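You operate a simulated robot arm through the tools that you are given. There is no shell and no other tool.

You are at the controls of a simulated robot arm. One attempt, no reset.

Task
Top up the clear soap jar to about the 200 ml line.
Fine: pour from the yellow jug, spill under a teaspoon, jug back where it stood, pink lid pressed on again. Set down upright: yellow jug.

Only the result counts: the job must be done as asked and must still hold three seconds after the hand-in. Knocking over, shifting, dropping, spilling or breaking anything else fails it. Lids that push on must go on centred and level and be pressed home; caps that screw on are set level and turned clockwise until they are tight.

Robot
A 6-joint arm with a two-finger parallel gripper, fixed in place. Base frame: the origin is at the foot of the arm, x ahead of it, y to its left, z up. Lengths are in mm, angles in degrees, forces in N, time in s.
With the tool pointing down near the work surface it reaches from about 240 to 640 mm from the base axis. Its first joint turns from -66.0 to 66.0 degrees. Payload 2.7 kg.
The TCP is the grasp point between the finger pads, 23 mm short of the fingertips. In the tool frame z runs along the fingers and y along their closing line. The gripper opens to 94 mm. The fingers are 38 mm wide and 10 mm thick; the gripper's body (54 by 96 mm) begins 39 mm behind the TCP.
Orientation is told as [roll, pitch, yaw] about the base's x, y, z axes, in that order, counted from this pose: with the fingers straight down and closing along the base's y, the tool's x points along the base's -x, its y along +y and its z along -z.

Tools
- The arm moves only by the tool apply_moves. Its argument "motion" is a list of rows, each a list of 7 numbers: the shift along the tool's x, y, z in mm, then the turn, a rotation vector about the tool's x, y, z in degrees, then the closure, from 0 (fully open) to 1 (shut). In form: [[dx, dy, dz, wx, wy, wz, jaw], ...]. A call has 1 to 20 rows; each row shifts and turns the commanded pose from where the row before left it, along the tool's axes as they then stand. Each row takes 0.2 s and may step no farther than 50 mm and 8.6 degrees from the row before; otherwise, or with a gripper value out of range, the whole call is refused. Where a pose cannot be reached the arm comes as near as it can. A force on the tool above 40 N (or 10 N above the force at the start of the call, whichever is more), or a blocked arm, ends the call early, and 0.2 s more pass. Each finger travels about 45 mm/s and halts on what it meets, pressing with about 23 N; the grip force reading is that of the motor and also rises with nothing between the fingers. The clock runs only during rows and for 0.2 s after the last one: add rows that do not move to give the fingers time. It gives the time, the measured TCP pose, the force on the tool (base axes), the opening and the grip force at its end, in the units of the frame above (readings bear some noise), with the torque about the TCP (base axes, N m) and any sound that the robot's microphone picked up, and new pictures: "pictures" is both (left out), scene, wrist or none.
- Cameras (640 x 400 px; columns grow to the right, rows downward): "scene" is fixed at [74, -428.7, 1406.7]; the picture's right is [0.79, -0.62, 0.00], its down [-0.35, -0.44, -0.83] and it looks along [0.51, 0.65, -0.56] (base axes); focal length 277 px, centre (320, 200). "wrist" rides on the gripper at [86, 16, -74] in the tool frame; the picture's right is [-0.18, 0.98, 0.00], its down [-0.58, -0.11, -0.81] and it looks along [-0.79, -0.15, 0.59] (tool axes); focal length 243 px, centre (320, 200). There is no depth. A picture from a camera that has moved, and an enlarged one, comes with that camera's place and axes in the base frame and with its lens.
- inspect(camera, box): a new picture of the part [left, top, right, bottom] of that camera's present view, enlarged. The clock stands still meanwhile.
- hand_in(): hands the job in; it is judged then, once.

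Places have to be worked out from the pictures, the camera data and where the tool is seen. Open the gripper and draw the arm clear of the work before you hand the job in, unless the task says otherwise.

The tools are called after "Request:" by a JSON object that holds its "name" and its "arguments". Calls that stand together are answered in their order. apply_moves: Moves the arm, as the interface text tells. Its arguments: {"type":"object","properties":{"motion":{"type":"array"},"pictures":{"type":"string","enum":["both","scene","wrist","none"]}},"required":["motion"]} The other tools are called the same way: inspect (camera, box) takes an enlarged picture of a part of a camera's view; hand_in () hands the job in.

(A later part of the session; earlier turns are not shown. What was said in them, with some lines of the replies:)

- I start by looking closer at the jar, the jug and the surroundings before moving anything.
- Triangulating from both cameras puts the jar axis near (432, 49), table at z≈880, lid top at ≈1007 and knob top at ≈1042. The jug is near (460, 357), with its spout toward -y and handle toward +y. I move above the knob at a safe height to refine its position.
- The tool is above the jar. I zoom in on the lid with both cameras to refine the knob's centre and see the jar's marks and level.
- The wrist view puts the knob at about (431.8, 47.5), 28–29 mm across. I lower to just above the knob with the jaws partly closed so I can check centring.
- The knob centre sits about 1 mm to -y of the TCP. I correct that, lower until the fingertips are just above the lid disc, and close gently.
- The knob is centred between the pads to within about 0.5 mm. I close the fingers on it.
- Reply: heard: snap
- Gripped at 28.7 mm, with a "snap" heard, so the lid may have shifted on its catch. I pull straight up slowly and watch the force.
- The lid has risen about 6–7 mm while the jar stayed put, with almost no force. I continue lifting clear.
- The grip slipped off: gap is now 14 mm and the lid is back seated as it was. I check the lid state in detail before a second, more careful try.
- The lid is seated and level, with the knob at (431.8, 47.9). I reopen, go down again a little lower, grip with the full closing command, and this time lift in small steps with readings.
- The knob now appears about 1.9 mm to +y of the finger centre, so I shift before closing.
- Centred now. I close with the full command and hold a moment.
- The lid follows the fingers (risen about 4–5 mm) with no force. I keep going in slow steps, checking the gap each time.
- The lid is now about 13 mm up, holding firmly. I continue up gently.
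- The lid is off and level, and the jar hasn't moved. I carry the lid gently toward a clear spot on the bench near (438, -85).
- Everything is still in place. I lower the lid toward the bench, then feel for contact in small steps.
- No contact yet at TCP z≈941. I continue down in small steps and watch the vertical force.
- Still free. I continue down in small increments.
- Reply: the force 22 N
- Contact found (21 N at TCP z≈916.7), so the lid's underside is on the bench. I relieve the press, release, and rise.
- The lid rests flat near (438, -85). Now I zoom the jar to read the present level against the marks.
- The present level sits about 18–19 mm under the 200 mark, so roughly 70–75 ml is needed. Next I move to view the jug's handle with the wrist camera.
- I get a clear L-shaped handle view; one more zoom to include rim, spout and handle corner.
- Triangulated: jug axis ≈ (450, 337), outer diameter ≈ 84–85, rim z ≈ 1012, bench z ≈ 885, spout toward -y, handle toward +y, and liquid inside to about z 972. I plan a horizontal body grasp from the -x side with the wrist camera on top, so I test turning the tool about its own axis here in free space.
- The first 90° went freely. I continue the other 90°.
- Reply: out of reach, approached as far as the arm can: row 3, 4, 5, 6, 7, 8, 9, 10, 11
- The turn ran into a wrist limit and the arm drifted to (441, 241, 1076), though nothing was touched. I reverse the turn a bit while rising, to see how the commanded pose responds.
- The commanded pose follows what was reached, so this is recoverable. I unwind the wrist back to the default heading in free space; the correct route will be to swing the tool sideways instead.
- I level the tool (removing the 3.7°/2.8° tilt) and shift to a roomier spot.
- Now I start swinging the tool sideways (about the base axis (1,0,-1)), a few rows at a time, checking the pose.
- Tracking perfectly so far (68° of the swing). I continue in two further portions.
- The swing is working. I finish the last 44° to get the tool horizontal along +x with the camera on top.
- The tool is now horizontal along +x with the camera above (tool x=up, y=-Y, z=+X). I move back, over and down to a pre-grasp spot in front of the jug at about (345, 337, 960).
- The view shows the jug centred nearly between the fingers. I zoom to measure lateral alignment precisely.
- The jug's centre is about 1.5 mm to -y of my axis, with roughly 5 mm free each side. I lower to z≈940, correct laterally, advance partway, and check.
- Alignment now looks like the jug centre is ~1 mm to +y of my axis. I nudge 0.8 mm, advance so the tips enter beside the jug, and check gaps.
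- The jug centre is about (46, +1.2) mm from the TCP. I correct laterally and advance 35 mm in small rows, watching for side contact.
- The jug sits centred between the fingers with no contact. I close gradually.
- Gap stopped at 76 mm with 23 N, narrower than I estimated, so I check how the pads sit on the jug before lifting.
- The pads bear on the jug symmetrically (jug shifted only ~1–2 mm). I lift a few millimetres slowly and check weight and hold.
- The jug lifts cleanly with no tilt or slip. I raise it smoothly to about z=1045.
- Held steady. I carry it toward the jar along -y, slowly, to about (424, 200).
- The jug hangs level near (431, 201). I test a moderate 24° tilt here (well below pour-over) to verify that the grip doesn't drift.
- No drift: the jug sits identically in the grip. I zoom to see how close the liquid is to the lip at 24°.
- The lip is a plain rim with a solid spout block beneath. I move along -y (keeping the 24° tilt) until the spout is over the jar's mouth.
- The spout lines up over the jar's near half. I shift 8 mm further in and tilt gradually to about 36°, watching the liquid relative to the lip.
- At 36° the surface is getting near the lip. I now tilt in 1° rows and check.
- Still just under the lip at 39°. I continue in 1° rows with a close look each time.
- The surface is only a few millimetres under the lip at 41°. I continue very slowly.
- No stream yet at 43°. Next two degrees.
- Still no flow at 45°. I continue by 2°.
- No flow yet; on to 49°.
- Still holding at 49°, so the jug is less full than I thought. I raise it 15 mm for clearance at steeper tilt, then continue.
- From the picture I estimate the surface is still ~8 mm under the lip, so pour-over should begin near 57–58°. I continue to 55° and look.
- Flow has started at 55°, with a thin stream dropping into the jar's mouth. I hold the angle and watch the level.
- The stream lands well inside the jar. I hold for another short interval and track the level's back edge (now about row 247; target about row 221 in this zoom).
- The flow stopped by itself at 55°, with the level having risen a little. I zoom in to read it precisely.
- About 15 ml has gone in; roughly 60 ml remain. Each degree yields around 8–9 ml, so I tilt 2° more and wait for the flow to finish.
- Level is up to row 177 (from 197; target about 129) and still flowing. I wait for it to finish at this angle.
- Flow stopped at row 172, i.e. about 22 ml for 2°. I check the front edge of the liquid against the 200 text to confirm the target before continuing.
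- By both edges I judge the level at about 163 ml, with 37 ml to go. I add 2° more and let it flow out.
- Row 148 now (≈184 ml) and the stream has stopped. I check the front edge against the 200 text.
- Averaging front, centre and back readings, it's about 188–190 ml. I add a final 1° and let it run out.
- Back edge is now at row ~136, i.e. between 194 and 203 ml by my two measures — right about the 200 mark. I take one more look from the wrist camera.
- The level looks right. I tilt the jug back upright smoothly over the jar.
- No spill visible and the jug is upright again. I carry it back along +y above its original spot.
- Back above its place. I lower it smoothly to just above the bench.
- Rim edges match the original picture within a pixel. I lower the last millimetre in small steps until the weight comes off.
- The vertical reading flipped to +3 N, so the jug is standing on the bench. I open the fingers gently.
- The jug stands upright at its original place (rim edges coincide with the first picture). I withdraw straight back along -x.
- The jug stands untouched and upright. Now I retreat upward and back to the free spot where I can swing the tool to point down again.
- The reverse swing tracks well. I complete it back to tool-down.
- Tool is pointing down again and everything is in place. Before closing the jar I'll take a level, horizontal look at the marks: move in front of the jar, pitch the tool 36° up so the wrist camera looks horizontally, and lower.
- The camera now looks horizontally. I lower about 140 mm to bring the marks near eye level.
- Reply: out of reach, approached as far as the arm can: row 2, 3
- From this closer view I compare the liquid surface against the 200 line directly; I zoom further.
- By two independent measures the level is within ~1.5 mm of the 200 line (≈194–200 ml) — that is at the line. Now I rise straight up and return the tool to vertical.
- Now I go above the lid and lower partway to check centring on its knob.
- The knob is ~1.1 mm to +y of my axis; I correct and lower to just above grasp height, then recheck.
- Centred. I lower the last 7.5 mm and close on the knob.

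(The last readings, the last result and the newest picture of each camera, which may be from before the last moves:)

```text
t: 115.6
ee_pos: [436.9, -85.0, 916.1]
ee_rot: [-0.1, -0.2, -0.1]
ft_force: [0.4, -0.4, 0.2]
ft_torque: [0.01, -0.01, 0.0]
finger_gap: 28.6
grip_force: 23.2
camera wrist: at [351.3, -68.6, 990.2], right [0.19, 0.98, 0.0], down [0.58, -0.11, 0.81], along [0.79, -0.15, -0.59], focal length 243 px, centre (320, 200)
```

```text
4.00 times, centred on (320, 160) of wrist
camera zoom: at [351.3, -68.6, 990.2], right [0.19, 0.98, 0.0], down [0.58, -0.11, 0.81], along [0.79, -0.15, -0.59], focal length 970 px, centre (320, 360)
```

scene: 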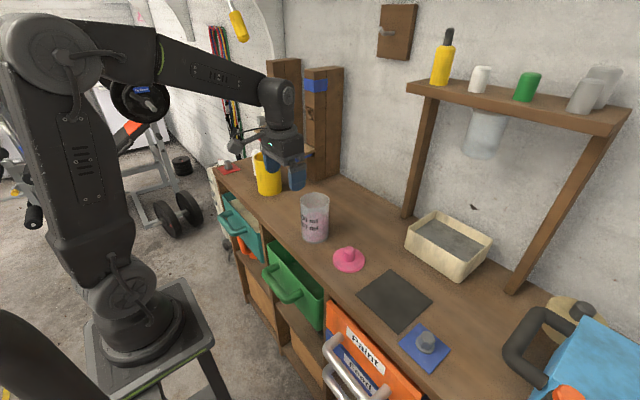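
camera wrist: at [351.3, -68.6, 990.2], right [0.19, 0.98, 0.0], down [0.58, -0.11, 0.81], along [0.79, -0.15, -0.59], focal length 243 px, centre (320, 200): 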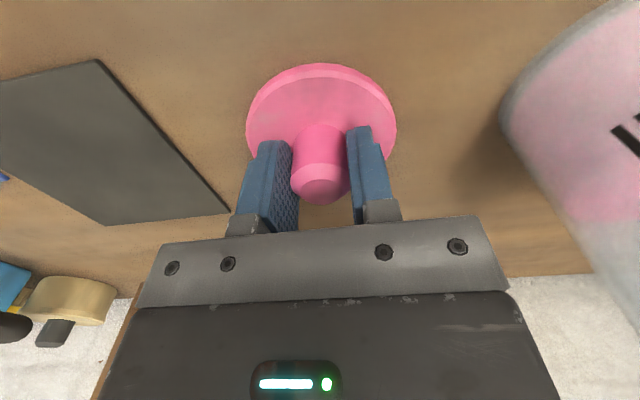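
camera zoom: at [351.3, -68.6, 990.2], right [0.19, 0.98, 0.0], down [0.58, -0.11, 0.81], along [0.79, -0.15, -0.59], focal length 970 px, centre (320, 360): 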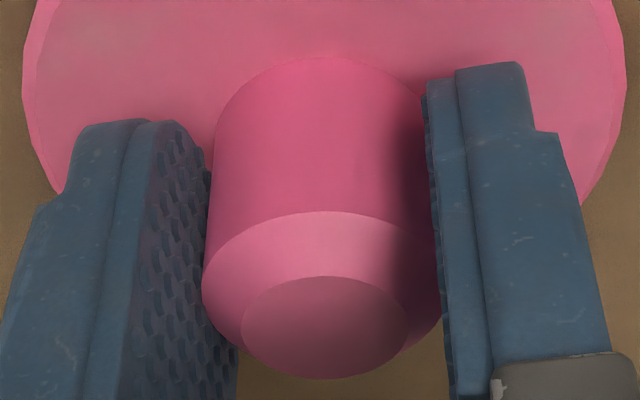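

Gripped at 28.6 mm, same height on the knob as before. I lift the lid gently.

Request:
{"name": "apply_moves", "arguments": {"motion": [[0, 0, -1, 0, 0, 0, 1], [0, 0, -2, 0, 0, 0, 1], [0, 0, -4, 0, 0, 0, 1], [0, 0, -6, 0, 0, 0, 1], [0, 0, -9, 0, 0, 0, 1], [0, 0, -12, 0, 0, 0, 1], [0, 0, -14, 0, 0, 0, 1], [0, 0, -14, 0, 0, 0, 1], [0, 0, -14, 0, 0, 0, 1], [0, 0, -14, 0, 0, 0, 1], [0, 0, -14, 0, 0, 0, 1], [0, 0, -14, 0, 0, 0, 1], [0, 0, -14, 0, 0, 0, 1], [0, 0, -12, 0, 0, 0, 1], [0, 0, -9, 0, 0, 0, 1], [0, 0, -5, 0, 0, 0, 1], [0, 0, 0, 0, 0, 0, 1]], "pictures": "both"}}

Request:
{"name": "inspect", "arguments": {"camera": "scene", "box": [290, 150, 400, 250]}}

```text
t: 119.2
ee_pos: [437.6, -83.1, 1075.6]
ee_rot: [0.0, -0.2, -0.1]
ft_force: [0.0, -0.4, -1.0]
ft_torque: [-0.01, -0.02, 0.0]
finger_gap: 28.6
grip_force: 23.0
camera wrist: at [351.2, -68.0, 1148.4], right [0.19, 0.98, 0.0], down [0.58, -0.11, 0.81], along [0.79, -0.15, -0.59], focal length 243 px, centre (320, 200)
```

scene: 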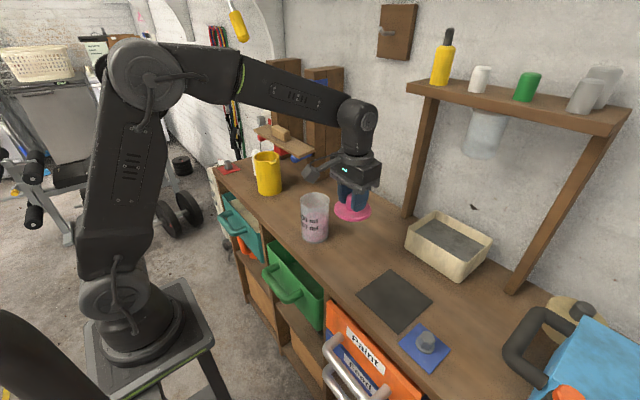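
wrist: 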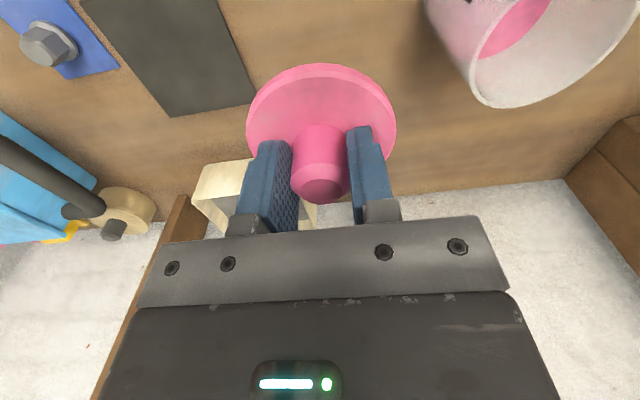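

```text
4.00 times, centred on (345, 200) of scene
camera zoom: at [74.0, -428.7, 1406.7], right [0.79, -0.62, 0.0], down [-0.35, -0.44, -0.83], along [0.51, 0.65, -0.56], focal length 1108 px, centre (220, 200)
```

zoom: 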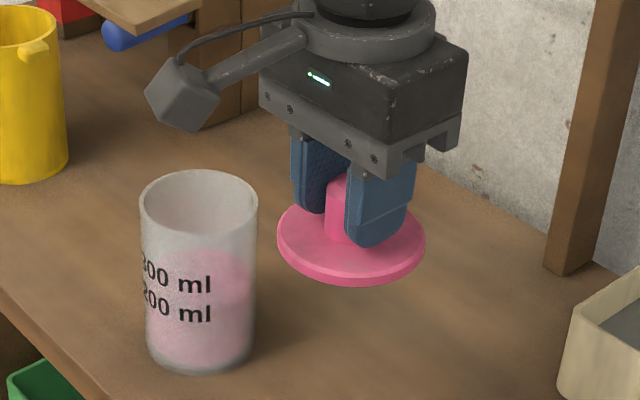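

The lid is held level. I carry it above the jar, watching the alignment.

Request:
{"name": "apply_moves", "arguments": {"motion": [[0.6, 5, 0, 0, 0, 0, 1], [0.6, 10, 0, 0, 0, 0, 1], [0.6, 14, 0, 0, 0, 0, 1], [0.6, 15, 0, 0, 0, 0, 1], [0.6, 15, 0, 0, 0, 0, 1], [0.6, 15, 0, 0, 0, 0, 1], [0.6, 15, 0, 0, 0, 0, 1], [0.6, 15, 0, 0, 0, 0, 1], [0.6, 15, 0, 0, 0, 0, 1], [0.6, 9, 0, 0, 0, 0, 1], [0.6, 4.9, 0, 0, 0, 0, 1], [0, 0, 0, 0, 0, 0, 1]], "pictures": "both"}}

Request:
{"name": "inspect", "arguments": {"camera": "scene", "box": [285, 150, 345, 250]}}

Request:
{"name": "inspect", "arguments": {"camera": "wrist", "box": [220, 0, 420, 160]}}

```text
t: 121.8
ee_pos: [429.9, 48.9, 1074.8]
ee_rot: [-0.1, -0.2, -0.1]
ft_force: [-0.8, 0.3, -0.3]
ft_torque: [0.01, -0.01, -0.01]
finger_gap: 28.6
grip_force: 23.0
camera wrist: at [344.9, 65.0, 1148.3], right [0.19, 0.98, 0.0], down [0.58, -0.11, 0.81], along [0.79, -0.15, -0.59], focal length 243 px, centre (320, 200)
```

scene: 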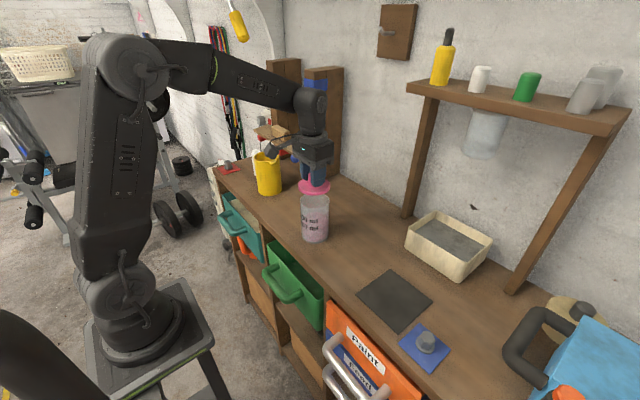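
wrist: 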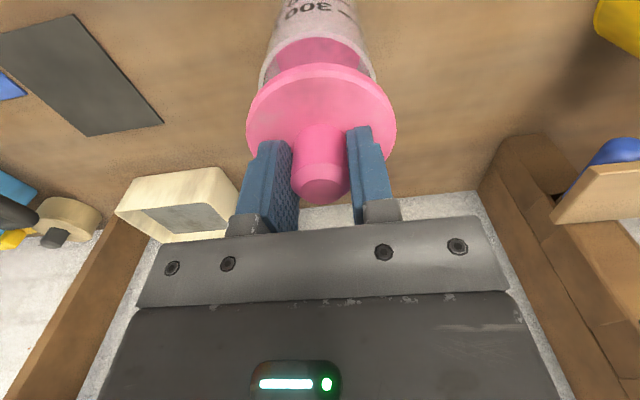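

```text
4.00 times, centred on (315, 200) of scene
camera zoom: at [74.0, -428.7, 1406.7], right [0.79, -0.62, 0.0], down [-0.35, -0.44, -0.83], along [0.51, 0.65, -0.56], focal length 1108 px, centre (340, 200)
```

zoom: 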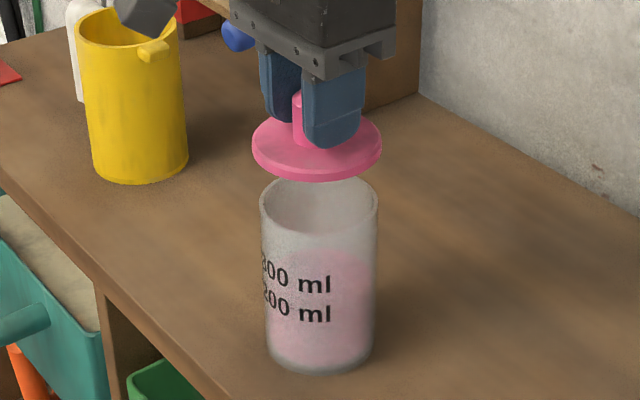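

```text
2.50 times, centred on (320, 80) of wrist
camera zoom: at [344.9, 65.0, 1148.3], right [0.19, 0.98, 0.0], down [0.58, -0.11, 0.81], along [0.79, -0.15, -0.59], focal length 606 px, centre (320, 500)
```

zoom: 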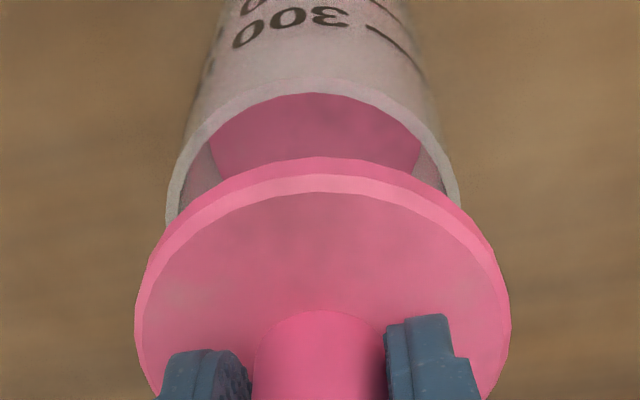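

The lid is nearly concentric. I zoom the wrist view to compare jar rim and lid edges at matching rows.

Request:
{"name": "inspect", "arguments": {"camera": "wrist", "box": [250, 30, 390, 100]}}

Request:
{"name": "inspect", "arguments": {"camera": "scene", "box": [297, 170, 333, 205]}}

```text
4.57 times, centred on (320, 65) of wrist
camera zoom: at [344.9, 65.0, 1148.3], right [0.19, 0.98, 0.0], down [0.58, -0.11, 0.81], along [0.79, -0.15, -0.59], focal length 1109 px, centre (320, 817)
```

zoom: 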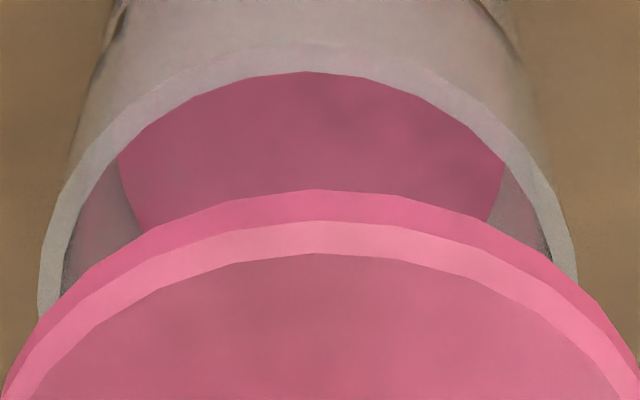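

```text
11.43 times, centred on (315, 188) of scene
camera zoom: at [74.0, -428.7, 1406.7], right [0.79, -0.62, 0.0], down [-0.35, -0.44, -0.83], along [0.51, 0.65, -0.56], focal length 3165 px, centre (377, 343)
```

zoom: 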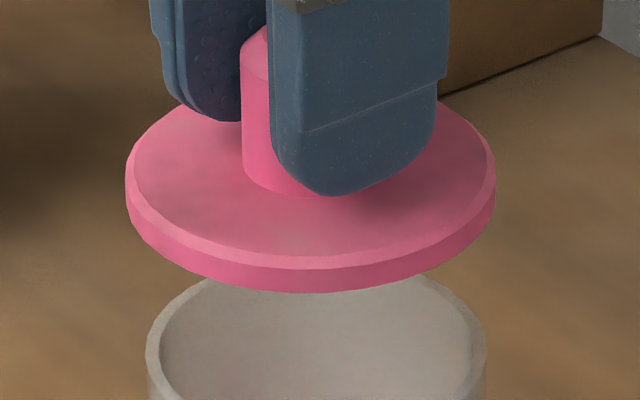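

The jar centre appears about 1.5–2 mm to -y of the lid centre. I shift the lid by -1.6 mm in y and re-measure.

Request:
{"name": "apply_moves", "arguments": {"motion": [[0.2, -1.6, 0, 0, 0, 0, 1], [0, 0, 0, 0, 0, 0, 1]], "pictures": "none"}}

Request:
{"name": "inspect", "arguments": {"camera": "wrist", "box": [250, 30, 390, 100]}}

Request:
{"name": "inspect", "arguments": {"camera": "scene", "box": [297, 170, 333, 205]}}

```text
t: 122.4
ee_pos: [431.5, 46.8, 1074.5]
ee_rot: [-0.1, -0.2, -0.1]
ft_force: [-0.7, 0.6, -0.3]
ft_torque: [0.01, -0.02, -0.03]
finger_gap: 28.7
grip_force: 23.1
```

```text
4.57 times, centred on (320, 65) of wrist
camera zoom: at [344.8, 63.2, 1148.2], right [0.19, 0.98, 0.0], down [0.58, -0.11, 0.81], along [0.79, -0.15, -0.59], focal length 1109 px, centre (320, 817)
```

zoom: 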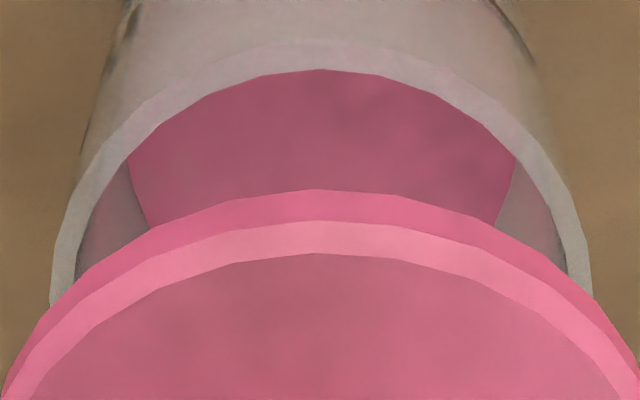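

```text
11.43 times, centred on (315, 188) of scene
camera zoom: at [74.0, -428.7, 1406.7], right [0.79, -0.62, 0.0], down [-0.35, -0.44, -0.83], along [0.51, 0.65, -0.56], focal length 3165 px, centre (377, 343)
```

zoom: 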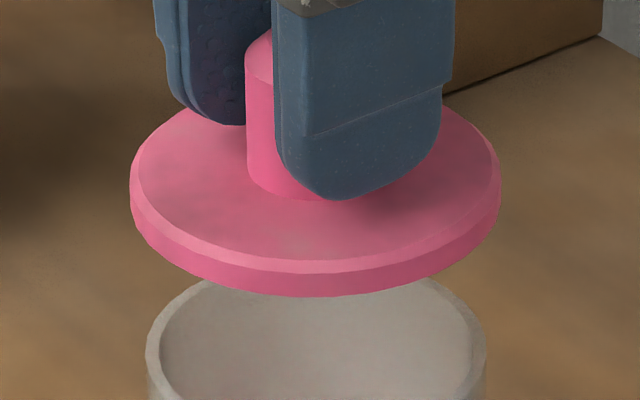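

Both views now show lid and jar concentric within about half a millimetre. I lower the lid toward the rim slowly.

Request:
{"name": "apply_moves", "arguments": {"motion": [[0, 0, 5, 0, 0, 0, 1], [0, 0, 8, 0, 0, 0, 1], [0, 0, 8, 0, 0, 0, 1], [0, 0, 5, 0, 0, 0, 1], [0, 0, 2, 0, 0, 0, 1], [0, 0, 0, 0, 0, 0, 1]], "pictures": "wrist"}}

Request:
{"name": "inspect", "arguments": {"camera": "scene", "box": [293, 170, 337, 210]}}

Request:
{"name": "inspect", "arguments": {"camera": "wrist", "box": [230, 30, 410, 150]}}

```text
t: 123.8
ee_pos: [429.2, 47.4, 1046.2]
ee_rot: [-0.1, -0.2, -0.1]
ft_force: [0.0, -0.1, 0.5]
ft_torque: [0.01, 0.01, -0.02]
finger_gap: 28.8
grip_force: 23.5
camera wrist: at [344.7, 63.7, 1120.7], right [0.19, 0.98, 0.0], down [0.58, -0.11, 0.81], along [0.79, -0.15, -0.59], focal length 243 px, centre (320, 200)
```

wrist: 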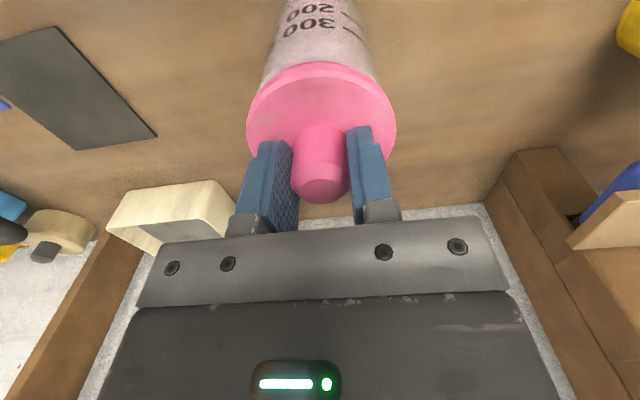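

```text
10.00 times, centred on (315, 190) of scene
camera zoom: at [74.0, -428.7, 1406.7], right [0.79, -0.62, 0.0], down [-0.35, -0.44, -0.83], along [0.51, 0.65, -0.56], focal length 2769 px, centre (370, 300)
```

zoom: 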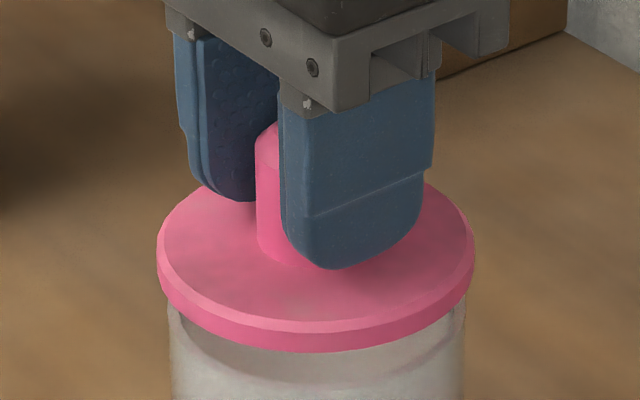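

```text
3.33 times, centred on (320, 90) of wrist
camera zoom: at [344.7, 63.7, 1120.7], right [0.19, 0.98, 0.0], down [0.58, -0.11, 0.81], along [0.79, -0.15, -0.59], focal length 809 px, centre (320, 567)
```

zoom: 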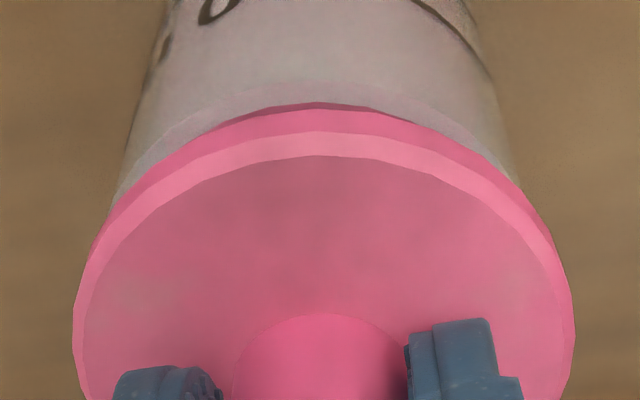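

Well centred. I continue down in 1.5 mm steps, watching vertical and lateral force as the plug enters.

Request:
{"name": "apply_moves", "arguments": {"motion": [[0, 0, 1.5, 0, 0, 0, 1], [0, 0, 1.5, 0, 0, 0, 1]], "pictures": "none"}}

Request:
{"name": "apply_moves", "arguments": {"motion": [[0, 0, 1.5, 0, 0, 0, 1], [0, 0, 1.5, 0, 0, 0, 1]], "pictures": "none"}}

Request:
{"name": "apply_moves", "arguments": {"motion": [[0, 0, 1.5, 0, 0, 0, 1], [0, 0, 1, 0, 0, 0, 1]], "pictures": "none"}}

Request:
{"name": "inspect", "arguments": {"camera": "scene", "box": [293, 170, 337, 210]}}

```text
t: 124.4
ee_pos: [429.6, 47.3, 1042.6]
ee_rot: [-0.2, -0.2, -0.1]
ft_force: [0.8, 1.0, -0.9]
ft_torque: [0.01, -0.02, 0.0]
finger_gap: 28.7
grip_force: 23.1
```

```text
t: 125.0
ee_pos: [430.9, 48.1, 1040.9]
ee_rot: [-0.1, -0.2, -0.1]
ft_force: [0.0, -0.2, -1.1]
ft_torque: [-0.01, 0.0, 0.02]
finger_gap: 28.8
grip_force: 22.8
```

```text
t: 125.6
ee_pos: [429.4, 47.1, 1038.5]
ee_rot: [-0.1, -0.2, -0.1]
ft_force: [0.3, 0.0, 0.5]
ft_torque: [-0.03, -0.01, 0.02]
finger_gap: 28.8
grip_force: 23.1
```

```text
10.00 times, centred on (315, 190) of scene
camera zoom: at [74.0, -428.7, 1406.7], right [0.79, -0.62, 0.0], down [-0.35, -0.44, -0.83], along [0.51, 0.65, -0.56], focal length 2769 px, centre (370, 300)
```

zoom: 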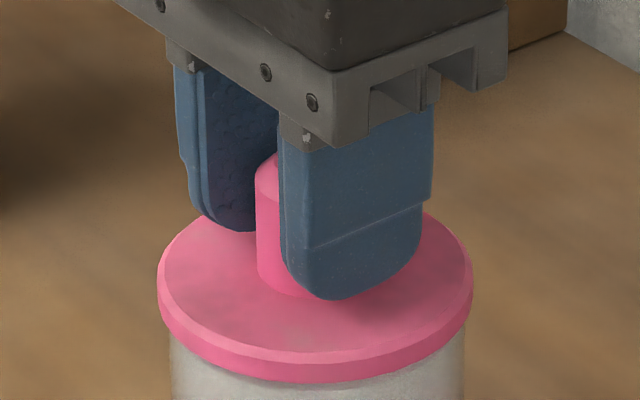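

No resistance yet; the plug should be just at the rim. I nudge +0.4 mm in y and keep stepping down 1 mm at a time.

Request:
{"name": "apply_moves", "arguments": {"motion": [[0, 0.4, 0.8, 0, 0, 0, 1], [0, 0, 0, 0, 0, 0, 1]], "pictures": "none"}}

Request:
{"name": "apply_moves", "arguments": {"motion": [[0, 0, 1, 0, 0, 0, 1], [0, 0, 0, 0, 0, 0, 1]], "pictures": "none"}}

Request:
{"name": "apply_moves", "arguments": {"motion": [[0, 0, 1, 0, 0, 0, 1], [0, 0, 0, 0, 0, 0, 1]], "pictures": "none"}}

Request:
{"name": "inspect", "arguments": {"camera": "scene", "box": [290, 180, 340, 250]}}

```text
t: 126.2
ee_pos: [429.8, 49.1, 1037.7]
ee_rot: [-0.1, -0.2, -0.1]
ft_force: [0.6, -1.0, -0.3]
ft_torque: [0.01, 0.03, -0.01]
finger_gap: 28.7
grip_force: 23.2
```

```text
t: 126.8
ee_pos: [429.4, 49.3, 1037.5]
ee_rot: [-0.2, -0.2, -0.2]
ft_force: [-0.2, 0.3, 0.1]
ft_torque: [-0.01, 0.01, -0.01]
finger_gap: 28.8
grip_force: 22.8
```

```text
t: 127.4
ee_pos: [429.5, 46.3, 1035.1]
ee_rot: [0.0, -0.2, -0.1]
ft_force: [0.4, -0.2, -0.7]
ft_torque: [0.01, -0.01, -0.01]
finger_gap: 28.5
grip_force: 22.8
```

```text
5.71 times, centred on (315, 215) of scene
camera zoom: at [74.0, -428.7, 1406.7], right [0.79, -0.62, 0.0], down [-0.35, -0.44, -0.83], along [0.51, 0.65, -0.56], focal length 1582 px, centre (349, 114)
```

zoom: 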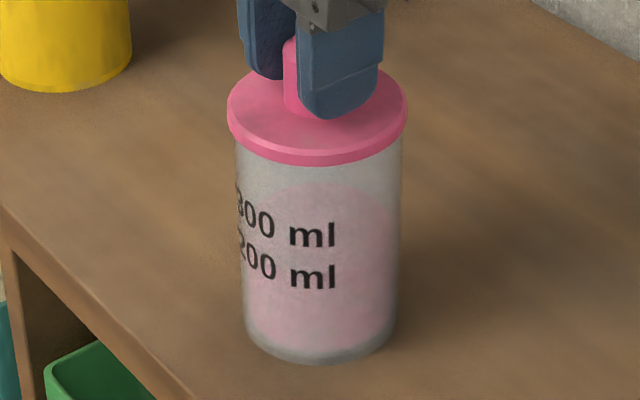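

About 1–2 mm above the seated position, still no load. I continue pressing down in small steps, listening for the snap.

Request:
{"name": "apply_moves", "arguments": {"motion": [[0, 0, 0.8, 0, 0, 0, 1], [0, 0, 0, 0, 0, 0, 1]], "pictures": "none"}}

Request:
{"name": "apply_moves", "arguments": {"motion": [[0, 0, 0.8, 0, 0, 0, 1], [0, 0, 0, 0, 0, 0, 1]], "pictures": "none"}}

Request:
{"name": "apply_moves", "arguments": {"motion": [[0, 0, 0.8, 0, 0, 0, 1], [0, 0, 0, 0, 0, 0, 1]], "pictures": "none"}}

```text
t: 128.0
ee_pos: [429.9, 47.2, 1035.7]
ee_rot: [-0.1, -0.3, -0.2]
ft_force: [-0.4, 0.6, 1.0]
ft_torque: [0.05, 0.01, -0.01]
finger_gap: 28.9
grip_force: 23.2
```

```text
t: 128.6
ee_pos: [430.1, 47.7, 1034.5]
ee_rot: [-0.1, -0.3, -0.1]
ft_force: [-5.7, -0.4, 15.7]
ft_torque: [0.22, 0.3, 0.0]
finger_gap: 28.5
grip_force: 23.2
heard: snap
```

```text
t: 129.2
ee_pos: [430.8, 47.2, 1034.9]
ee_rot: [-0.1, -0.4, -0.1]
ft_force: [-6.2, -3.9, 26.0]
ft_torque: [0.17, -0.1, 0.02]
finger_gap: 28.7
grip_force: 22.7
```

A snap was heard at ~16 N and I'm now pressing with 26 N. I check the seating visually before releasing.

Request:
{"name": "inspect", "arguments": {"camera": "scene", "box": [290, 180, 340, 245]}}

Request:
{"name": "inspect", "arguments": {"camera": "scene", "box": [295, 180, 335, 210]}}

```text
6.15 times, centred on (315, 212) of scene
camera zoom: at [73.4, -428.9, 1406.7], right [0.79, -0.62, 0.0], down [-0.35, -0.44, -0.83], along [0.51, 0.65, -0.56], focal length 1704 px, centre (351, 123)
```

zoom: 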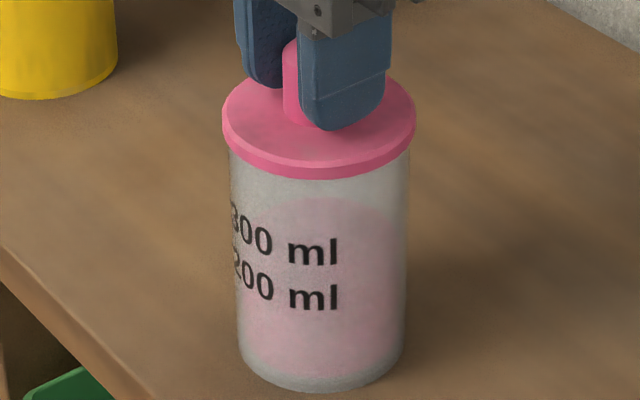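

```text
13.33 times, centred on (315, 195) of scene
camera zoom: at [73.4, -428.9, 1406.7], right [0.79, -0.62, 0.0], down [-0.35, -0.44, -0.83], along [0.51, 0.65, -0.56], focal length 3692 px, centre (387, 267)
```

zoom: 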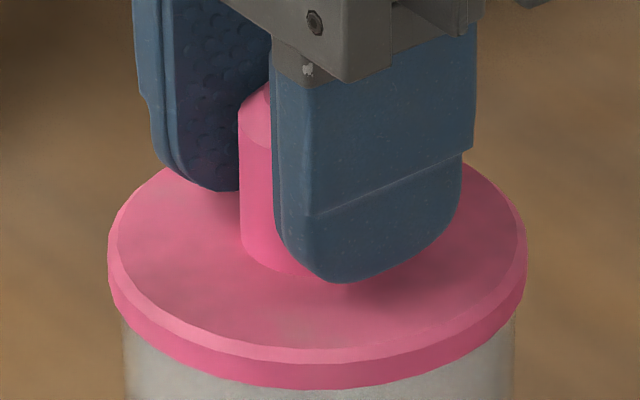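

The lid sits concentric and at the same height as in the very first picture, with the snap heard. I relieve the press slightly and open the fingers.

Request:
{"name": "apply_moves", "arguments": {"motion": [[0, 0, -1.0, 0, 0, 0, 1], [0, 0, 0, 0, 0, 0, 1]], "pictures": "none"}}

Request:
{"name": "apply_moves", "arguments": {"motion": [[0, 0, 0, 0, 0, 0, 0.66], [0, 0, 0, 0, 0, 0, 0.6], [0, 0, 0, 0, 0, 0, 0.5], [0, 0, 0, 0, 0, 0, 0.5]], "pictures": "wrist"}}

Request:
{"name": "inspect", "arguments": {"camera": "scene", "box": [290, 180, 340, 245]}}

```text
t: 129.8
ee_pos: [429.8, 46.2, 1034.4]
ee_rot: [-0.1, -0.2, 0.0]
ft_force: [-1.2, -6.1, 18.2]
ft_torque: [-0.23, -0.36, -0.05]
finger_gap: 28.9
grip_force: 22.8
```

```text
t: 130.8
ee_pos: [431.6, 46.3, 1032.0]
ee_rot: [-0.2, -0.2, -0.1]
ft_force: [-0.6, 0.7, -0.2]
ft_torque: [-0.01, -0.01, 0.04]
finger_gap: 47.0
grip_force: 0.0
camera wrist: at [344.7, 63.5, 1107.2], right [0.19, 0.98, 0.0], down [0.58, -0.11, 0.81], along [0.79, -0.15, -0.59], focal length 243 px, centre (320, 200)
```

wrist: 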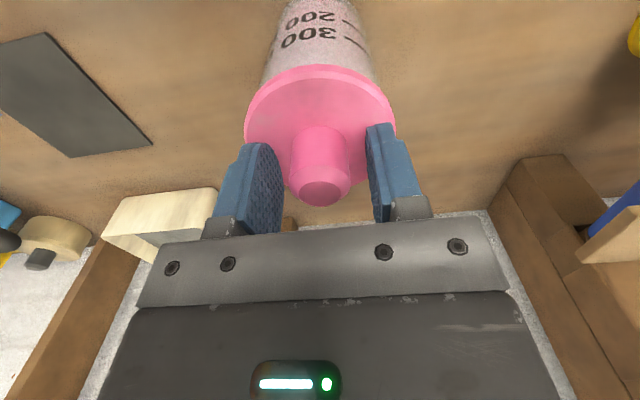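

```text
6.15 times, centred on (315, 212) of scene
camera zoom: at [74.0, -428.7, 1406.7], right [0.79, -0.62, 0.0], down [-0.35, -0.44, -0.83], along [0.51, 0.65, -0.56], focal length 1704 px, centre (351, 123)
```

zoom: 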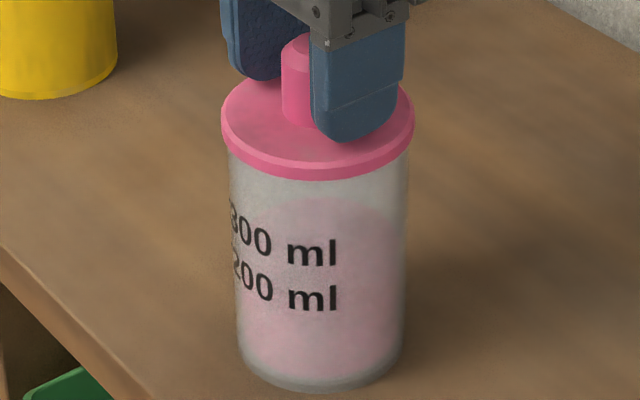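

The lid is seated just as in the first picture (same edges, level) and stayed put on release. I raise the open gripper straight up and clear.

Request:
{"name": "apply_moves", "arguments": {"motion": [[0, 0, -5, 0, 0, 0, 0.5], [0, 0, -12, 0, 0, 0, 0.5], [0, 0, -25, 0, 0, 0, 0.4], [0, 0, -35, 0, 0, 0, 0.2], [0, 0, -40, 0, 0, 0, 0], [10, 10, -40, 0, 0, 0, 0], [35, 25, -20, 0, 0, 0, 0], [35, 25, -20, 0, 0, 0, 0], [35, 25, -20, 0, 0, 0, 0], [0, 0, 0, 0, 0, 0, 0]], "pictures": "both"}}

Request:
{"name": "inspect", "arguments": {"camera": "scene", "box": [290, 180, 340, 245]}}

Request:
{"name": "inspect", "arguments": {"camera": "scene", "box": [210, 130, 370, 290]}}

Request:
{"name": "inspect", "arguments": {"camera": "wrist", "box": [160, 0, 560, 160]}}

```text
t: 133.0
ee_pos: [316.2, 134.2, 1250.3]
ee_rot: [-0.1, -0.2, -0.2]
ft_force: [0.1, -0.4, 0.3]
ft_torque: [-0.02, 0.0, 0.01]
finger_gap: 94.1
grip_force: 0.0
camera wrist: at [229.7, 150.0, 1325.1], right [0.19, 0.98, 0.0], down [0.58, -0.11, 0.81], along [0.79, -0.15, -0.59], focal length 243 px, centre (320, 200)
```

scene: 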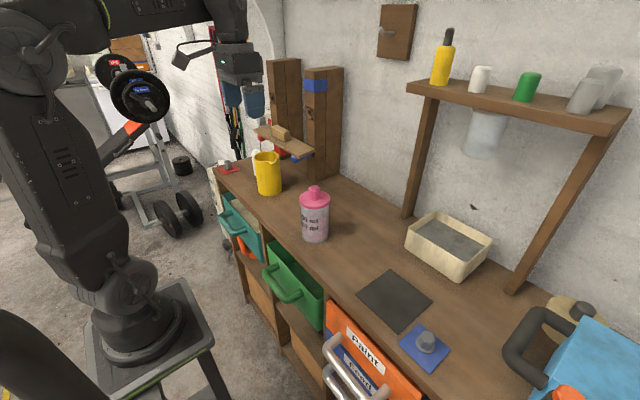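
wrist: 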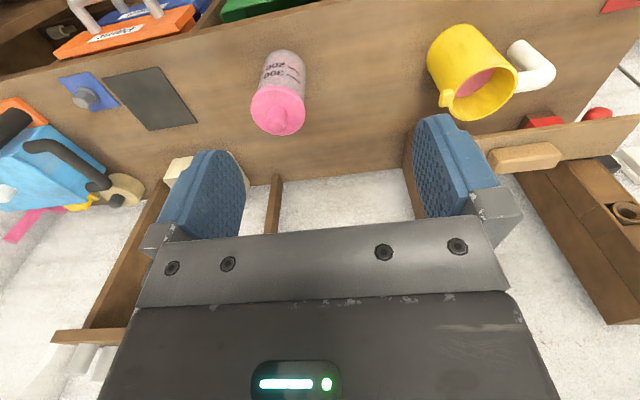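

```text
6.15 times, centred on (315, 212) of scene
camera zoom: at [73.9, -428.7, 1406.7], right [0.79, -0.62, 0.0], down [-0.35, -0.44, -0.83], along [0.51, 0.65, -0.56], focal length 1704 px, centre (351, 123)
```

zoom: 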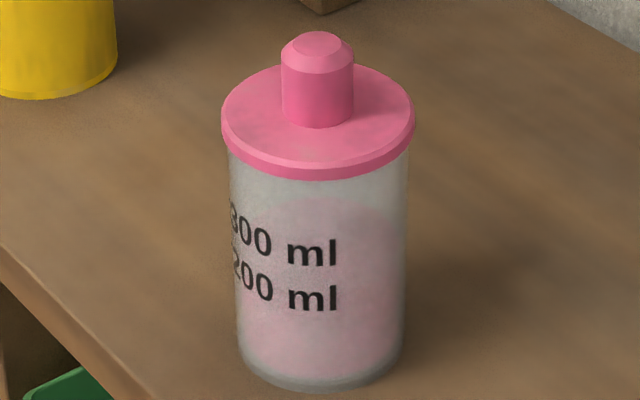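

```text
2.50 times, centred on (290, 210) of scene
camera zoom: at [73.9, -428.7, 1406.7], right [0.79, -0.62, 0.0], down [-0.35, -0.44, -0.83], along [0.51, 0.65, -0.56], focal length 692 px, centre (395, 175)
```

zoom: 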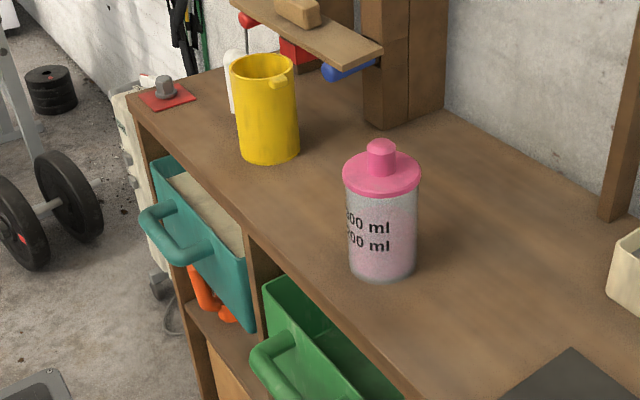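

```text
1.60 times, centred on (360, 80) of wrist
camera zoom: at [229.7, 150.0, 1325.1], right [0.19, 0.98, 0.0], down [0.58, -0.11, 0.81], along [0.79, -0.15, -0.59], focal length 388 px, centre (256, 392)
```

zoom: 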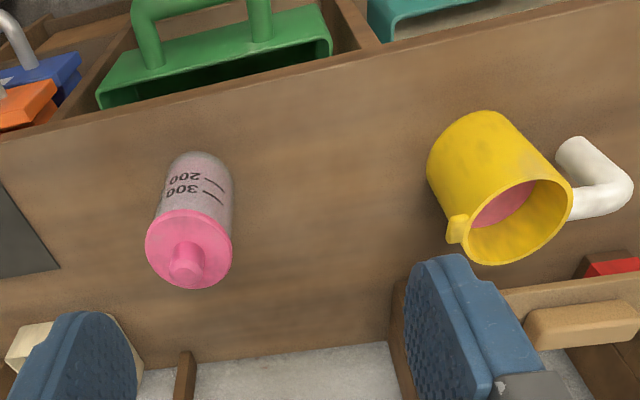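

Final state: jar filled to about the 200 line, and its lid concentric, level and snapped home. The yellow jug is upright at its original spot, no spill is visible, and the gripper is open and clear. I hand the job in.

Request:
{"name": "hand_in", "arguments": {}}

```text
The job is handed in.
```

The job is handed in. The soap jar now reads about 194–200 ml, right at the 200 ml line as best I could measure it, and I saw no spill.

- **Pink lid:** it is back on, centred and level. It snapped when I pressed it down, and it sits at the same height as in the first picture.
- **Yellow jug:** it stands upright where it was, to within a couple of millimetres. It is turned about 4° from its original heading because the fingers rotated it slightly when they closed on it.
- **Slips along the way:** on my first try at the lid the grip slipped off the knob, and the lid dropped back onto the jar; the second try lifted it cleanly. Later, while I was turning the wrist, the arm hit a joint limit and drifted in the air towards the jug, but it touched nothing.

The gripper is open and the arm is drawn clear of the bench.
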